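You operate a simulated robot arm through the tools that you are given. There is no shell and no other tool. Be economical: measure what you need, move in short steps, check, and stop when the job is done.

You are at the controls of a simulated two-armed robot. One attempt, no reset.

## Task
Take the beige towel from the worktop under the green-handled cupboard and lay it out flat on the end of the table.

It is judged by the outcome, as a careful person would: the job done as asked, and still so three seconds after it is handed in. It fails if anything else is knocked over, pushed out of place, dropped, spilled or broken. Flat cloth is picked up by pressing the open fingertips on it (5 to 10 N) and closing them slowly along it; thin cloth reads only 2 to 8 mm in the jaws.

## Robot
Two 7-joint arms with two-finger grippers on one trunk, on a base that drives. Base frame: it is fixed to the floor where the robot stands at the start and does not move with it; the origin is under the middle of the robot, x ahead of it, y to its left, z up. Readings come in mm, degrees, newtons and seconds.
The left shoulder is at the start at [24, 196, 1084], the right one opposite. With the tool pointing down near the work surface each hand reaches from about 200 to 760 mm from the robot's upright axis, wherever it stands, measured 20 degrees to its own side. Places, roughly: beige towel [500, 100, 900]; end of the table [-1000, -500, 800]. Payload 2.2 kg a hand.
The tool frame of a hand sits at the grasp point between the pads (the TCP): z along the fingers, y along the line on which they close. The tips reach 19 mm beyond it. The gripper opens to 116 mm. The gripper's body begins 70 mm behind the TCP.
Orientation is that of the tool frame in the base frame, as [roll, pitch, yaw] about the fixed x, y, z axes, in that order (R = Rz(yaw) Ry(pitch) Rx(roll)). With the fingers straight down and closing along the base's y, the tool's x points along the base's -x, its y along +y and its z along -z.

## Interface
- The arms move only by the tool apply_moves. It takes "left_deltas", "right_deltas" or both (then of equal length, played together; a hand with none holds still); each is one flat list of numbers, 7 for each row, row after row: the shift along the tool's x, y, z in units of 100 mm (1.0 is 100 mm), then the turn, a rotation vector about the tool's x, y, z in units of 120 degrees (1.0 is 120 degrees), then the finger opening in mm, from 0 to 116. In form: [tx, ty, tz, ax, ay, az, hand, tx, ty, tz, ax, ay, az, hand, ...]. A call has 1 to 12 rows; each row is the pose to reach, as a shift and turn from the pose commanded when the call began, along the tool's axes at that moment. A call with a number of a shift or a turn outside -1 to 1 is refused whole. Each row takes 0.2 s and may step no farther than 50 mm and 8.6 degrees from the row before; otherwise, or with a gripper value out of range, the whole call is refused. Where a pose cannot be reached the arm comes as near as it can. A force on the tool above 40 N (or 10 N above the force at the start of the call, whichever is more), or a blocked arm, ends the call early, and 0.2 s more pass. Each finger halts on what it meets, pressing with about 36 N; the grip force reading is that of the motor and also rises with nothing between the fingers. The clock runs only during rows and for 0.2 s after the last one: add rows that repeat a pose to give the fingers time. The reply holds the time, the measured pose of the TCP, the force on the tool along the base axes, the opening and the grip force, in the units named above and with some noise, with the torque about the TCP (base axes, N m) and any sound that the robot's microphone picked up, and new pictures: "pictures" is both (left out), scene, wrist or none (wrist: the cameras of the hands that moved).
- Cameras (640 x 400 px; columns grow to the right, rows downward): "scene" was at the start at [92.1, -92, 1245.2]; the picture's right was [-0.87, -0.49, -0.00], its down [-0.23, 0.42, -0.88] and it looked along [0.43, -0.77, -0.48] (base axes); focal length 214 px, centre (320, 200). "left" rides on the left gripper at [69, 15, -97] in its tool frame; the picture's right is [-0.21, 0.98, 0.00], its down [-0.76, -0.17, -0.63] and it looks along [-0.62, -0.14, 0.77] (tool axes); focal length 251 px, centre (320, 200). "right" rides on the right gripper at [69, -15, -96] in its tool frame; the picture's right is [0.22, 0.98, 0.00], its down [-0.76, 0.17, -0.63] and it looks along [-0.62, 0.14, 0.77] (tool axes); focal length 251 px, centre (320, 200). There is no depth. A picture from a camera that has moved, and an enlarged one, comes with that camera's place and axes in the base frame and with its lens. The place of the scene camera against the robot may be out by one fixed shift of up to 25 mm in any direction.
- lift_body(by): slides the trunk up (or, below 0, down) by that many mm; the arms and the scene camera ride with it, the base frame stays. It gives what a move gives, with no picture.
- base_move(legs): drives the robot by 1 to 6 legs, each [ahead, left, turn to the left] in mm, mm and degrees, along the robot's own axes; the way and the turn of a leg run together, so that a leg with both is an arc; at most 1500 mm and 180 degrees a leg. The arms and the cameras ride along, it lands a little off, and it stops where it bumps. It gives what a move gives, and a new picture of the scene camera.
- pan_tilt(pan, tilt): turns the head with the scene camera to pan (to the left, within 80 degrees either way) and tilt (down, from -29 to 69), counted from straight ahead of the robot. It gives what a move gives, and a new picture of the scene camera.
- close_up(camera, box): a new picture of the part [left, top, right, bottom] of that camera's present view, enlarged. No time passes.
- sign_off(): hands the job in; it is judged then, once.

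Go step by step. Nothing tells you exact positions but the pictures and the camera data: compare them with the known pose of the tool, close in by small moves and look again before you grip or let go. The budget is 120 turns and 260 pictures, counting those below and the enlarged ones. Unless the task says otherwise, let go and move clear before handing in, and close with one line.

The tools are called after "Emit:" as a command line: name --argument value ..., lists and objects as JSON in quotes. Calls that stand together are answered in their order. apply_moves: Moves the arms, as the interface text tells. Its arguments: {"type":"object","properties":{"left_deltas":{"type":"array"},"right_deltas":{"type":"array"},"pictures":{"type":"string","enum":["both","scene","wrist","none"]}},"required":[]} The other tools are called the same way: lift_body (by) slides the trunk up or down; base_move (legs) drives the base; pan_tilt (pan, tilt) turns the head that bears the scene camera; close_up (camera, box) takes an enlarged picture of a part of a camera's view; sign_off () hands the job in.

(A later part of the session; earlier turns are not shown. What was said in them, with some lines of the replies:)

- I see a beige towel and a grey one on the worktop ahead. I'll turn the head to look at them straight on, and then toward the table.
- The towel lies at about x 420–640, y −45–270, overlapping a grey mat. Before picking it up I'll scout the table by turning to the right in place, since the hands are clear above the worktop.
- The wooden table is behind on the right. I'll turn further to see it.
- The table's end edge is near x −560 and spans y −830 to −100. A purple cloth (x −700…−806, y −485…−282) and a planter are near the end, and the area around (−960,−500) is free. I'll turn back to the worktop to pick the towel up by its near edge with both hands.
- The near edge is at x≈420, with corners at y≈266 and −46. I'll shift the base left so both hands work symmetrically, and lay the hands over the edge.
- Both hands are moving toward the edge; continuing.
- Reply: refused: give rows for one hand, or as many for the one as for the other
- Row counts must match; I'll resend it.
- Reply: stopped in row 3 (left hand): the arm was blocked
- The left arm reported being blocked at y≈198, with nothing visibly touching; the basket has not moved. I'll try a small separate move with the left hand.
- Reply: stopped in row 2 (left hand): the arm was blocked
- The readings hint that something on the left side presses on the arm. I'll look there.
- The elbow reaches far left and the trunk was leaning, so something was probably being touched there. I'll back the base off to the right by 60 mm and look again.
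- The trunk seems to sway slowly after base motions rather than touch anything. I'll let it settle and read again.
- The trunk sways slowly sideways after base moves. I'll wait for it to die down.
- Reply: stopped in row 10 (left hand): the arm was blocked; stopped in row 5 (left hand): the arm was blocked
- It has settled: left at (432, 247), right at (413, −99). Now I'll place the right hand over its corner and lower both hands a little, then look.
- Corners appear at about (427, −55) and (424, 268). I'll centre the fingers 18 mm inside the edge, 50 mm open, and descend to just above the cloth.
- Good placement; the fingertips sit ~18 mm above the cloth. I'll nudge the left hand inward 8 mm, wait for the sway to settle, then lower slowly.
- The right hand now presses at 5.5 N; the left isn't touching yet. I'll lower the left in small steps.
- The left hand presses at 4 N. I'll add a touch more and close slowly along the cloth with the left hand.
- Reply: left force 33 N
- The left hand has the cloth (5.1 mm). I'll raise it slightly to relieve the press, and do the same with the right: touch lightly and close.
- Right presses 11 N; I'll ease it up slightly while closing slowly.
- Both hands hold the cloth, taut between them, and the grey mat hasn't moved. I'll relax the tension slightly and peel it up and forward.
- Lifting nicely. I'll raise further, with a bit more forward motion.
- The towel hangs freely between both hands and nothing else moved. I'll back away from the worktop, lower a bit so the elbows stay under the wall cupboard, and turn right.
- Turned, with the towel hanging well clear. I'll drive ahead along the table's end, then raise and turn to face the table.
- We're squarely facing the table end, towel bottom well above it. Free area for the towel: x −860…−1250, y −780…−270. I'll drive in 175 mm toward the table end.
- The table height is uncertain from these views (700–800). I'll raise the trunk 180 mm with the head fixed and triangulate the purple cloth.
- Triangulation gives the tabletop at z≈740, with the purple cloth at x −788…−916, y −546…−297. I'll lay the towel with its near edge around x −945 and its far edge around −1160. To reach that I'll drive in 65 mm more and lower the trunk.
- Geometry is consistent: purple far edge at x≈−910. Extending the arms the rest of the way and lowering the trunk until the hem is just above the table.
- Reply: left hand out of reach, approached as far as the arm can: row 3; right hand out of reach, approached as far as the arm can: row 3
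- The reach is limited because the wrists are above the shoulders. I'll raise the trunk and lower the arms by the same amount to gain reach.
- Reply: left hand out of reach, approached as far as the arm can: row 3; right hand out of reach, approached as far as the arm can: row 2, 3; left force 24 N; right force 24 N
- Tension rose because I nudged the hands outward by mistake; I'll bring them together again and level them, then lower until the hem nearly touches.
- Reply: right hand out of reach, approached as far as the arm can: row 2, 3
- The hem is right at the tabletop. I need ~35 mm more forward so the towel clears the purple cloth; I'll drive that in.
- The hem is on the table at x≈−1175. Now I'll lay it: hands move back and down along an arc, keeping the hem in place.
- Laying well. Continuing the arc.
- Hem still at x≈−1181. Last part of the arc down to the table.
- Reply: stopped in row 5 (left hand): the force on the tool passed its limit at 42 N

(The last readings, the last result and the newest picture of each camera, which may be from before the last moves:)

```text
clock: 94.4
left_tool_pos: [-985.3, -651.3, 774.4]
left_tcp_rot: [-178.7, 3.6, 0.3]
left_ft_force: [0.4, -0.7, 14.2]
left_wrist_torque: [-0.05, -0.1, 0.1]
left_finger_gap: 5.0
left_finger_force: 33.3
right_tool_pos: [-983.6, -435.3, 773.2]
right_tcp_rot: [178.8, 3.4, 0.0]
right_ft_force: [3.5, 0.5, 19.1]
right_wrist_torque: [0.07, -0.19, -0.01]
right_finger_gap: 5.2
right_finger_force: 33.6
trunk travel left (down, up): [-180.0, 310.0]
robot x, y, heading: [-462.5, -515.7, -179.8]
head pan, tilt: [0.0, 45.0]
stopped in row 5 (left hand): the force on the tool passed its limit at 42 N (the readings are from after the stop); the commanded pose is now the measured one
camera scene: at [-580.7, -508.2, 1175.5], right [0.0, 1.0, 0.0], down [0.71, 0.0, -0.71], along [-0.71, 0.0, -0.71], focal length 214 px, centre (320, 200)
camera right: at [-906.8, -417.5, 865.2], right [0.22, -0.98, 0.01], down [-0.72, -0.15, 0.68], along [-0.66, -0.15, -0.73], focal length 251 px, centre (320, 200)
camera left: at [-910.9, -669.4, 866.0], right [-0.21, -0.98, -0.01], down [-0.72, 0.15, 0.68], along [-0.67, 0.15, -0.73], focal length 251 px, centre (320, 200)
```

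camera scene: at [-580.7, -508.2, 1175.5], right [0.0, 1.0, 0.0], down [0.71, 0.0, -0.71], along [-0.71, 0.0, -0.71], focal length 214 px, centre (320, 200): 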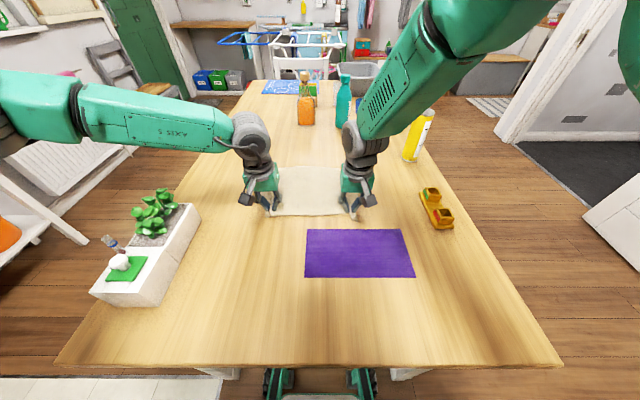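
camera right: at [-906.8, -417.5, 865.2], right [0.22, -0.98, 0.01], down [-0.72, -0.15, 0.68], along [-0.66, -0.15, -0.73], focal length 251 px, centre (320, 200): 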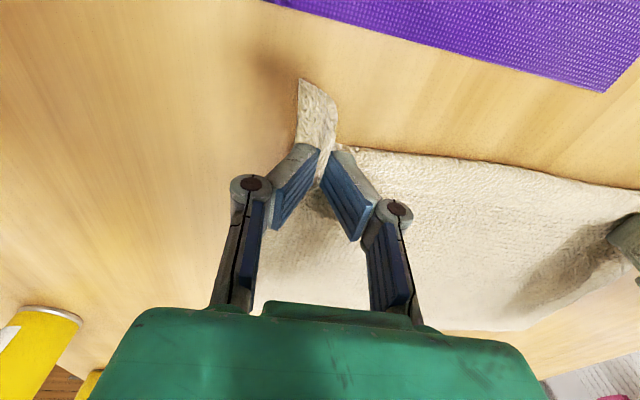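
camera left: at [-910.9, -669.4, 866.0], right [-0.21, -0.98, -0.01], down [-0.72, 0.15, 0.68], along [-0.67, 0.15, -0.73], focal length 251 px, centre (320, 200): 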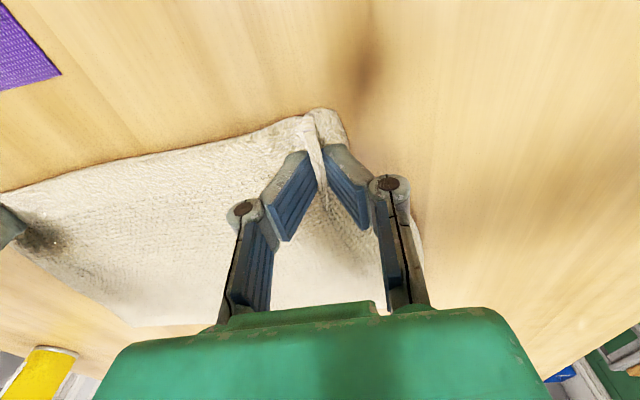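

The towel is down, with the tabletop at z≈755. I'll open the fingers slowly while lightly pressing, which spreads the pleats flat again.

Emit:
apply_moves --left_deltas '[0.03, 0, 0, 0, 0, 0, 0, 0.04, 0, 0, 0, 0, 0, 8, 0.04, 0, 0, 0, 0, 0, 14, 0.04, 0, 0, 0, 0, 0, 20, 0.04, 0, 0.01, 0, 0, 0, 26, 0.04, 0, 0.01, 0, 0, 0, 32, 0.04, 0, 0.02, 0, 0, 0, 38, 0.04, 0, 0.02, 0, 0, 0, 44, 0.04, 0, 0.02, 0, 0, 0, 50, 0.04, 0, 0.02, 0, 0, 0, 54]' --right_deltas '[0.03, 0, 0, 0, 0, 0, 0, 0.04, 0, 0, 0, 0, 0, 8, 0.04, 0, 0, 0, 0, 0, 14, 0.04, 0, 0, 0, 0, 0, 20, 0.04, 0, 0.01, 0, 0, 0, 26, 0.04, 0, 0.01, 0, 0, 0, 32, 0.04, 0, 0.02, 0, 0, 0, 38, 0.04, 0, 0.02, 0, 0, 0, 44, 0.04, 0, 0.02, 0, 0, 0, 50, 0.04, 0, 0.02, 0, 0, 0, 54]' --pictures "both"

```text
clock: 96.6
left_tool_pos: [-982.3, -652.8, 769.7]
left_tcp_rot: [-178.8, 3.4, 0.4]
left_ft_force: [0.3, -0.6, 11.9]
left_wrist_torque: [-0.01, -0.04, -0.01]
left_finger_gap: 49.3
left_finger_force: 0.0
right_tool_pos: [-979.3, -434.3, 769.2]
right_tcp_rot: [178.9, 3.3, 0.0]
right_ft_force: [1.0, -0.3, 13.5]
right_wrist_torque: [0.01, 0.0, -0.03]
right_finger_gap: 46.2
right_finger_force: 0.0
trunk travel left (down, up): [-180.0, 310.0]
robot x, y, heading: [-467.2, -515.8, -180.1]
head pan, tilt: [0.0, 45.0]
camera scene: at [-583.3, -508.0, 1175.2], right [0.0, 1.0, 0.0], down [0.71, 0.0, -0.7], along [-0.7, 0.0, -0.71], focal length 214 px, centre (320, 200)
camera right: at [-903.2, -417.5, 860.9], right [0.22, -0.98, 0.01], down [-0.72, -0.15, 0.68], along [-0.66, -0.15, -0.73], focal length 251 px, centre (320, 200)
camera left: at [-907.5, -670.0, 861.0], right [-0.21, -0.98, -0.01], down [-0.72, 0.15, 0.68], along [-0.66, 0.15, -0.73], focal length 251 px, centre (320, 200)
```

scene: 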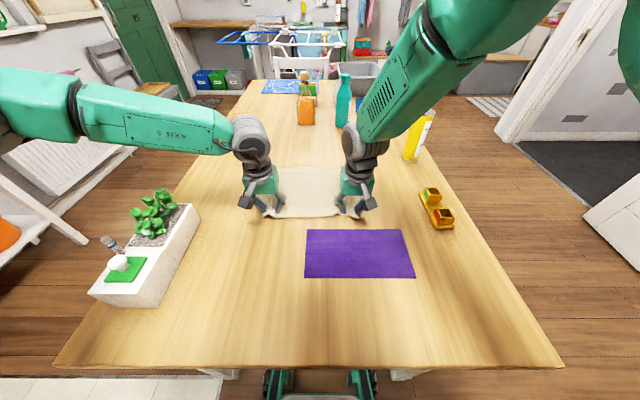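
right: 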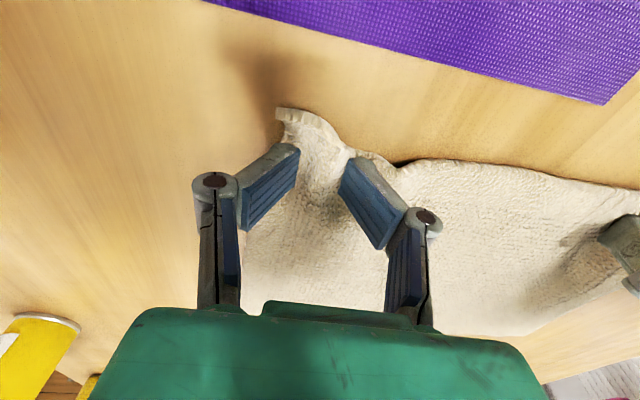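
left: 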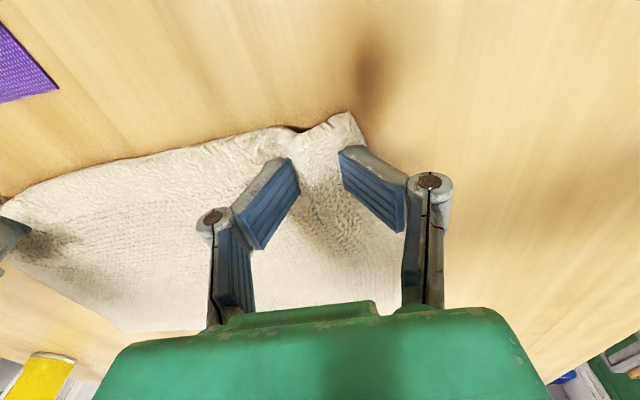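

Pleats opened. I'll lift both hands clear and look at the result.

Emit:
apply_moves --left_deltas '[0, 0, -0.3, 0, 0, 0, 56, 0, 0, -0.7, 0, 0, 0, 60, 0.3, 0, -0.9, 0, 0, 0, 60]' --right_deltas '[0, 0, -0.3, 0, 0, 0, 54, 0, 0, -0.7, 0, 0, 0, 60, 0.3, 0, -0.9, 0, 0, 0, 60]' --pictures "both"

Emit:
close_up --camera "scene" --box '[200, 110, 440, 260]'

```text
clock: 97.4
left_tool_pos: [-945.2, -654.5, 859.8]
left_tcp_rot: [-178.8, 3.5, 0.3]
left_ft_force: [-0.4, -0.8, 0.4]
left_wrist_torque: [-0.02, 0.03, 0.03]
left_finger_gap: 60.0
left_finger_force: 0.1
right_tool_pos: [-940.1, -433.8, 857.9]
right_tcp_rot: [179.1, 3.4, 0.0]
right_ft_force: [0.7, 0.4, 0.1]
right_wrist_torque: [-0.05, 0.0, 0.02]
right_finger_gap: 60.0
right_finger_force: 0.1
trunk travel left (down, up): [-180.0, 310.0]
robot x, y, heading: [-467.7, -514.9, -179.9]
head pan, tilt: [0.0, 45.0]
camera scene: at [-581.5, -508.1, 1175.4], right [0.0, 1.0, 0.0], down [0.71, 0.0, -0.71], along [-0.71, 0.0, -0.71], focal length 214 px, centre (320, 200)
camera right: at [-864.9, -416.2, 950.6], right [0.22, -0.98, 0.01], down [-0.72, -0.16, 0.68], along [-0.66, -0.15, -0.73], focal length 251 px, centre (320, 200)
camera left: at [-870.8, -671.8, 951.7], right [-0.21, -0.98, -0.01], down [-0.72, 0.15, 0.68], along [-0.67, 0.15, -0.73], focal length 251 px, centre (320, 200)
```

scene: 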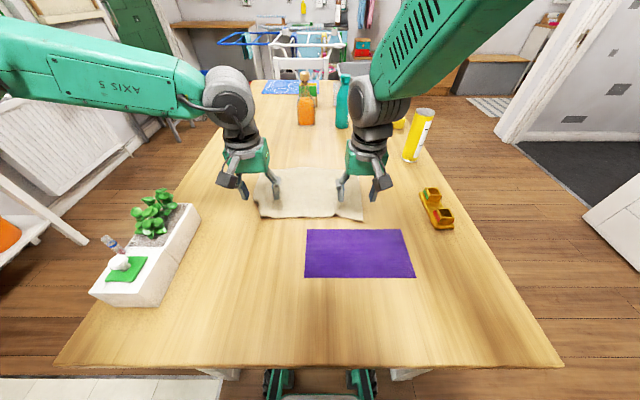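
right: 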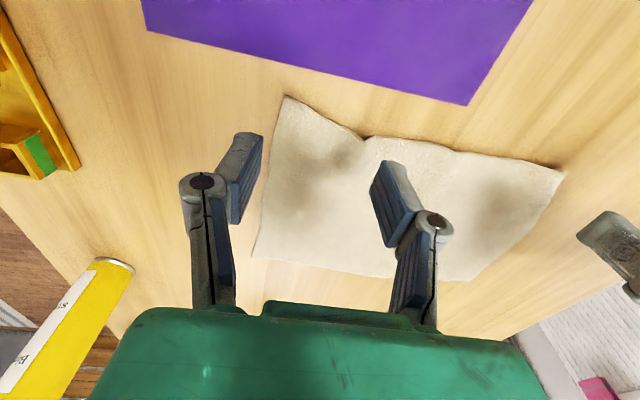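
left: 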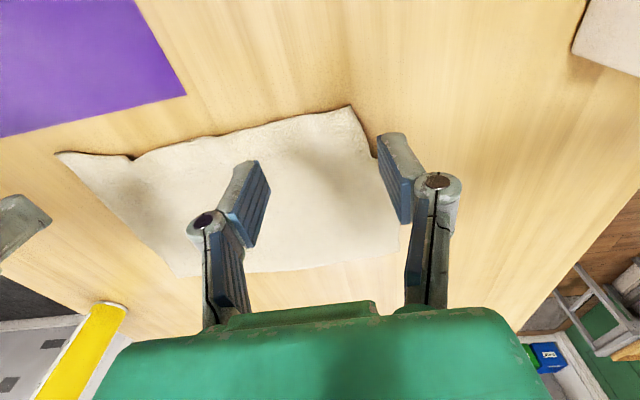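

```text
2.67 times, centred on (320, 185) of scene
camera zoom: at [-581.5, -508.1, 1175.4], right [0.0, 1.0, 0.0], down [0.71, 0.0, -0.71], along [-0.71, 0.0, -0.71], focal length 572 px, centre (320, 240)
```

zoom: 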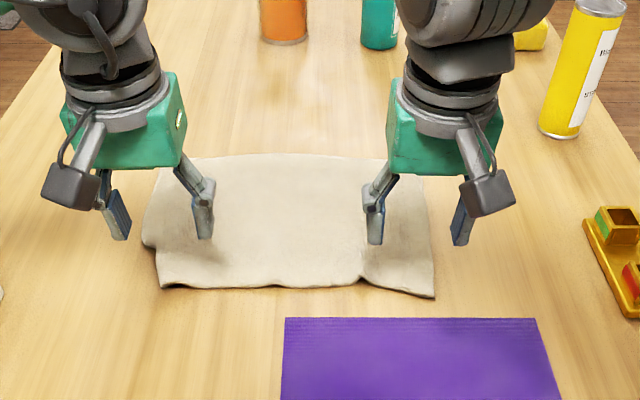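

The towel is nearly flat, clear of the purple cloth. I'll raise the hands further for an unobstructed look at the remaining creases.

Emit:
apply_moves --left_deltas '[0, 0.2, -0.4, 0, 0, 0, 60, 0, 0.5, -0.8, 0, 0, 0, 60, 0, 0.9, -0.9, 0, 0, 0, 60]' --right_deltas '[0, -0.2, -0.4, 0, 0, 0, 60, 0, -0.5, -0.8, 0, 0, 0, 60, 0, -0.9, -0.9, 0, 0, 0, 60]' --pictures "wrist"

Emit:
close_up --camera "scene" --box '[220, 140, 412, 260]'

```text
clock: 98.2
left_tool_pos: [-939.6, -743.4, 942.1]
left_tcp_rot: [-178.7, 3.2, 0.3]
left_ft_force: [-0.1, 0.4, 0.1]
left_wrist_torque: [0.03, -0.01, 0.0]
left_finger_gap: 60.0
left_finger_force: 0.1
right_tool_pos: [-939.2, -340.6, 946.2]
right_tcp_rot: [178.9, 3.2, 0.0]
right_ft_force: [0.2, 0.2, 0.5]
right_wrist_torque: [-0.03, 0.0, -0.03]
right_finger_gap: 59.9
right_finger_force: 0.1
trunk travel left (down, up): [-180.0, 310.0]
robot x, y, heading: [-461.8, -514.4, -180.1]
head pan, tilt: [0.0, 45.0]
camera right: at [-864.4, -323.8, 1037.9], right [0.22, -0.98, 0.01], down [-0.72, -0.15, 0.68], along [-0.66, -0.15, -0.74], focal length 251 px, centre (320, 200)
camera left: at [-864.7, -762.5, 1035.4], right [-0.21, -0.98, -0.01], down [-0.72, 0.15, 0.68], along [-0.66, 0.15, -0.73], focal length 251 px, centre (320, 200)
```

right: 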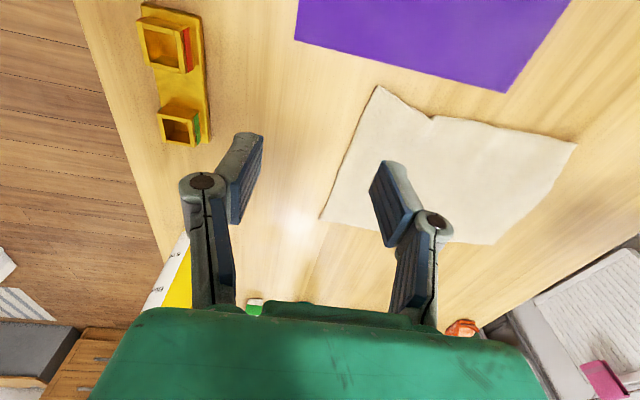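
left: 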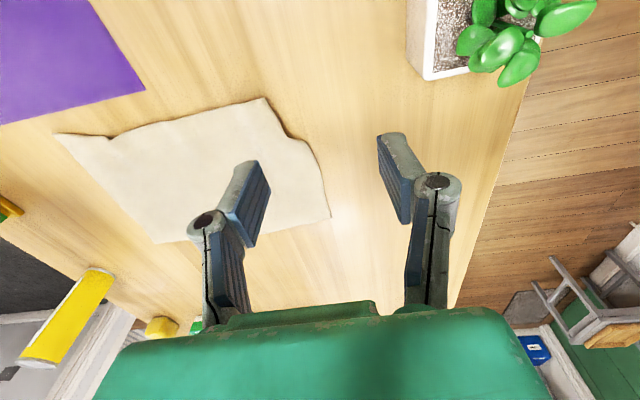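

```text
3.33 times, centred on (316, 200) of scene
camera zoom: at [-583.9, -508.0, 1175.0], right [0.0, 1.0, 0.0], down [0.71, 0.0, -0.7], along [-0.7, 0.0, -0.71], focal length 715 px, centre (333, 200)
```

zoom: 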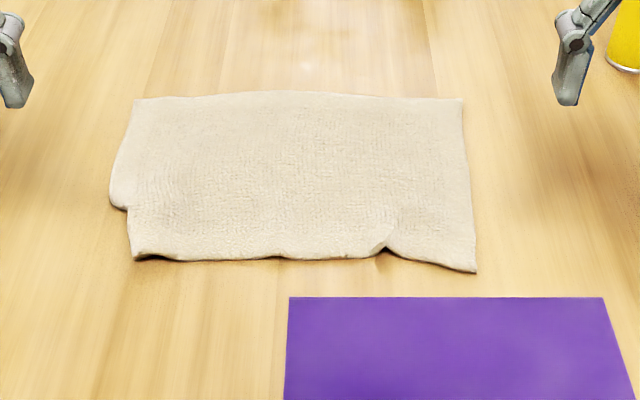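

The towel lies flat, untouched neighbours all in place. I'll raise the trunk and back away from the table, then check once more.

Emit:
lift_body --by 150

Emit:
base_move --legs '[[-250, 0, 0]]'

Emit:
close_up --camera "scene" --box '[160, 60, 480, 260]'

```text
clock: 99.9
left_tool_pos: [-939.2, -744.8, 1092.7]
left_tcp_rot: [-178.8, 3.3, 0.4]
left_ft_force: [-0.3, 0.3, 0.0]
left_wrist_torque: [-0.03, -0.02, -0.01]
left_finger_gap: 60.0
left_finger_force: 0.1
right_tool_pos: [-940.5, -341.1, 1095.6]
right_tcp_rot: [178.9, 3.4, 0.1]
right_ft_force: [-1.1, 0.4, -0.2]
right_wrist_torque: [0.01, 0.0, 0.01]
right_finger_gap: 59.9
right_finger_force: 0.1
trunk travel left (down, up): [-330.0, 160.0]
robot x, y, heading: [-460.1, -517.3, -180.3]
head pan, tilt: [0.0, 45.0]
```

```text
clock: 101.8
left_tool_pos: [-688.1, -742.9, 1093.1]
left_tcp_rot: [-178.8, 3.3, 0.0]
left_ft_force: [0.2, 0.5, 0.1]
left_wrist_torque: [-0.01, 0.01, 0.03]
left_finger_gap: 59.8
left_finger_force: 0.1
right_tool_pos: [-687.0, -337.4, 1095.5]
right_tcp_rot: [178.8, 3.3, -0.4]
right_ft_force: [-0.4, -0.6, -0.1]
right_wrist_torque: [-0.01, 0.0, 0.03]
right_finger_gap: 60.0
right_finger_force: 0.0
trunk travel left (down, up): [-330.0, 160.0]
robot x, y, heading: [-214.6, -517.8, 179.7]
head pan, tilt: [0.0, 45.0]
camera scene: at [-331.8, -508.2, 1324.9], right [0.01, 1.0, 0.0], down [0.71, 0.0, -0.7], along [-0.7, 0.01, -0.71], focal length 214 px, centre (320, 200)
```

scene: 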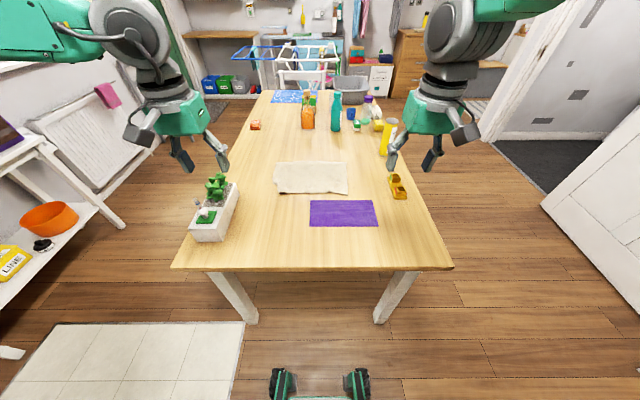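

```text
2.00 times, centred on (320, 160) of scene
camera zoom: at [-331.8, -508.2, 1324.9], right [0.01, 1.0, 0.0], down [0.71, 0.0, -0.7], along [-0.7, 0.01, -0.71], focal length 429 px, centre (320, 280)
```

zoom: 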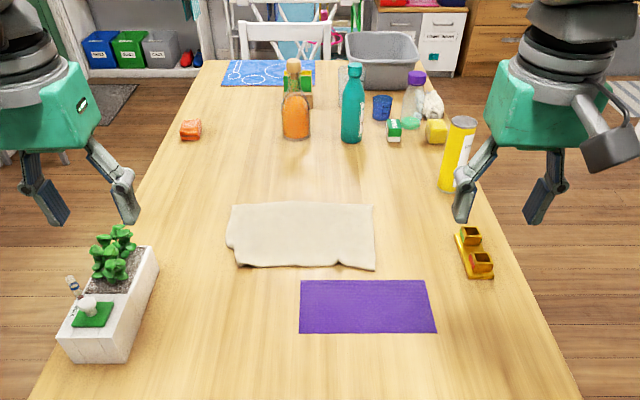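

The towel lies flat near the end of the table, nothing else has moved, and both hands are clear. Handing in.

Emit:
sign_off

```text
The job is handed in.
```

The beige towel is laid out on the near end of the table, flat apart from two slight creases along its near edge. It sits just beyond the purple cloth without touching it, and nothing else looks moved or knocked over.
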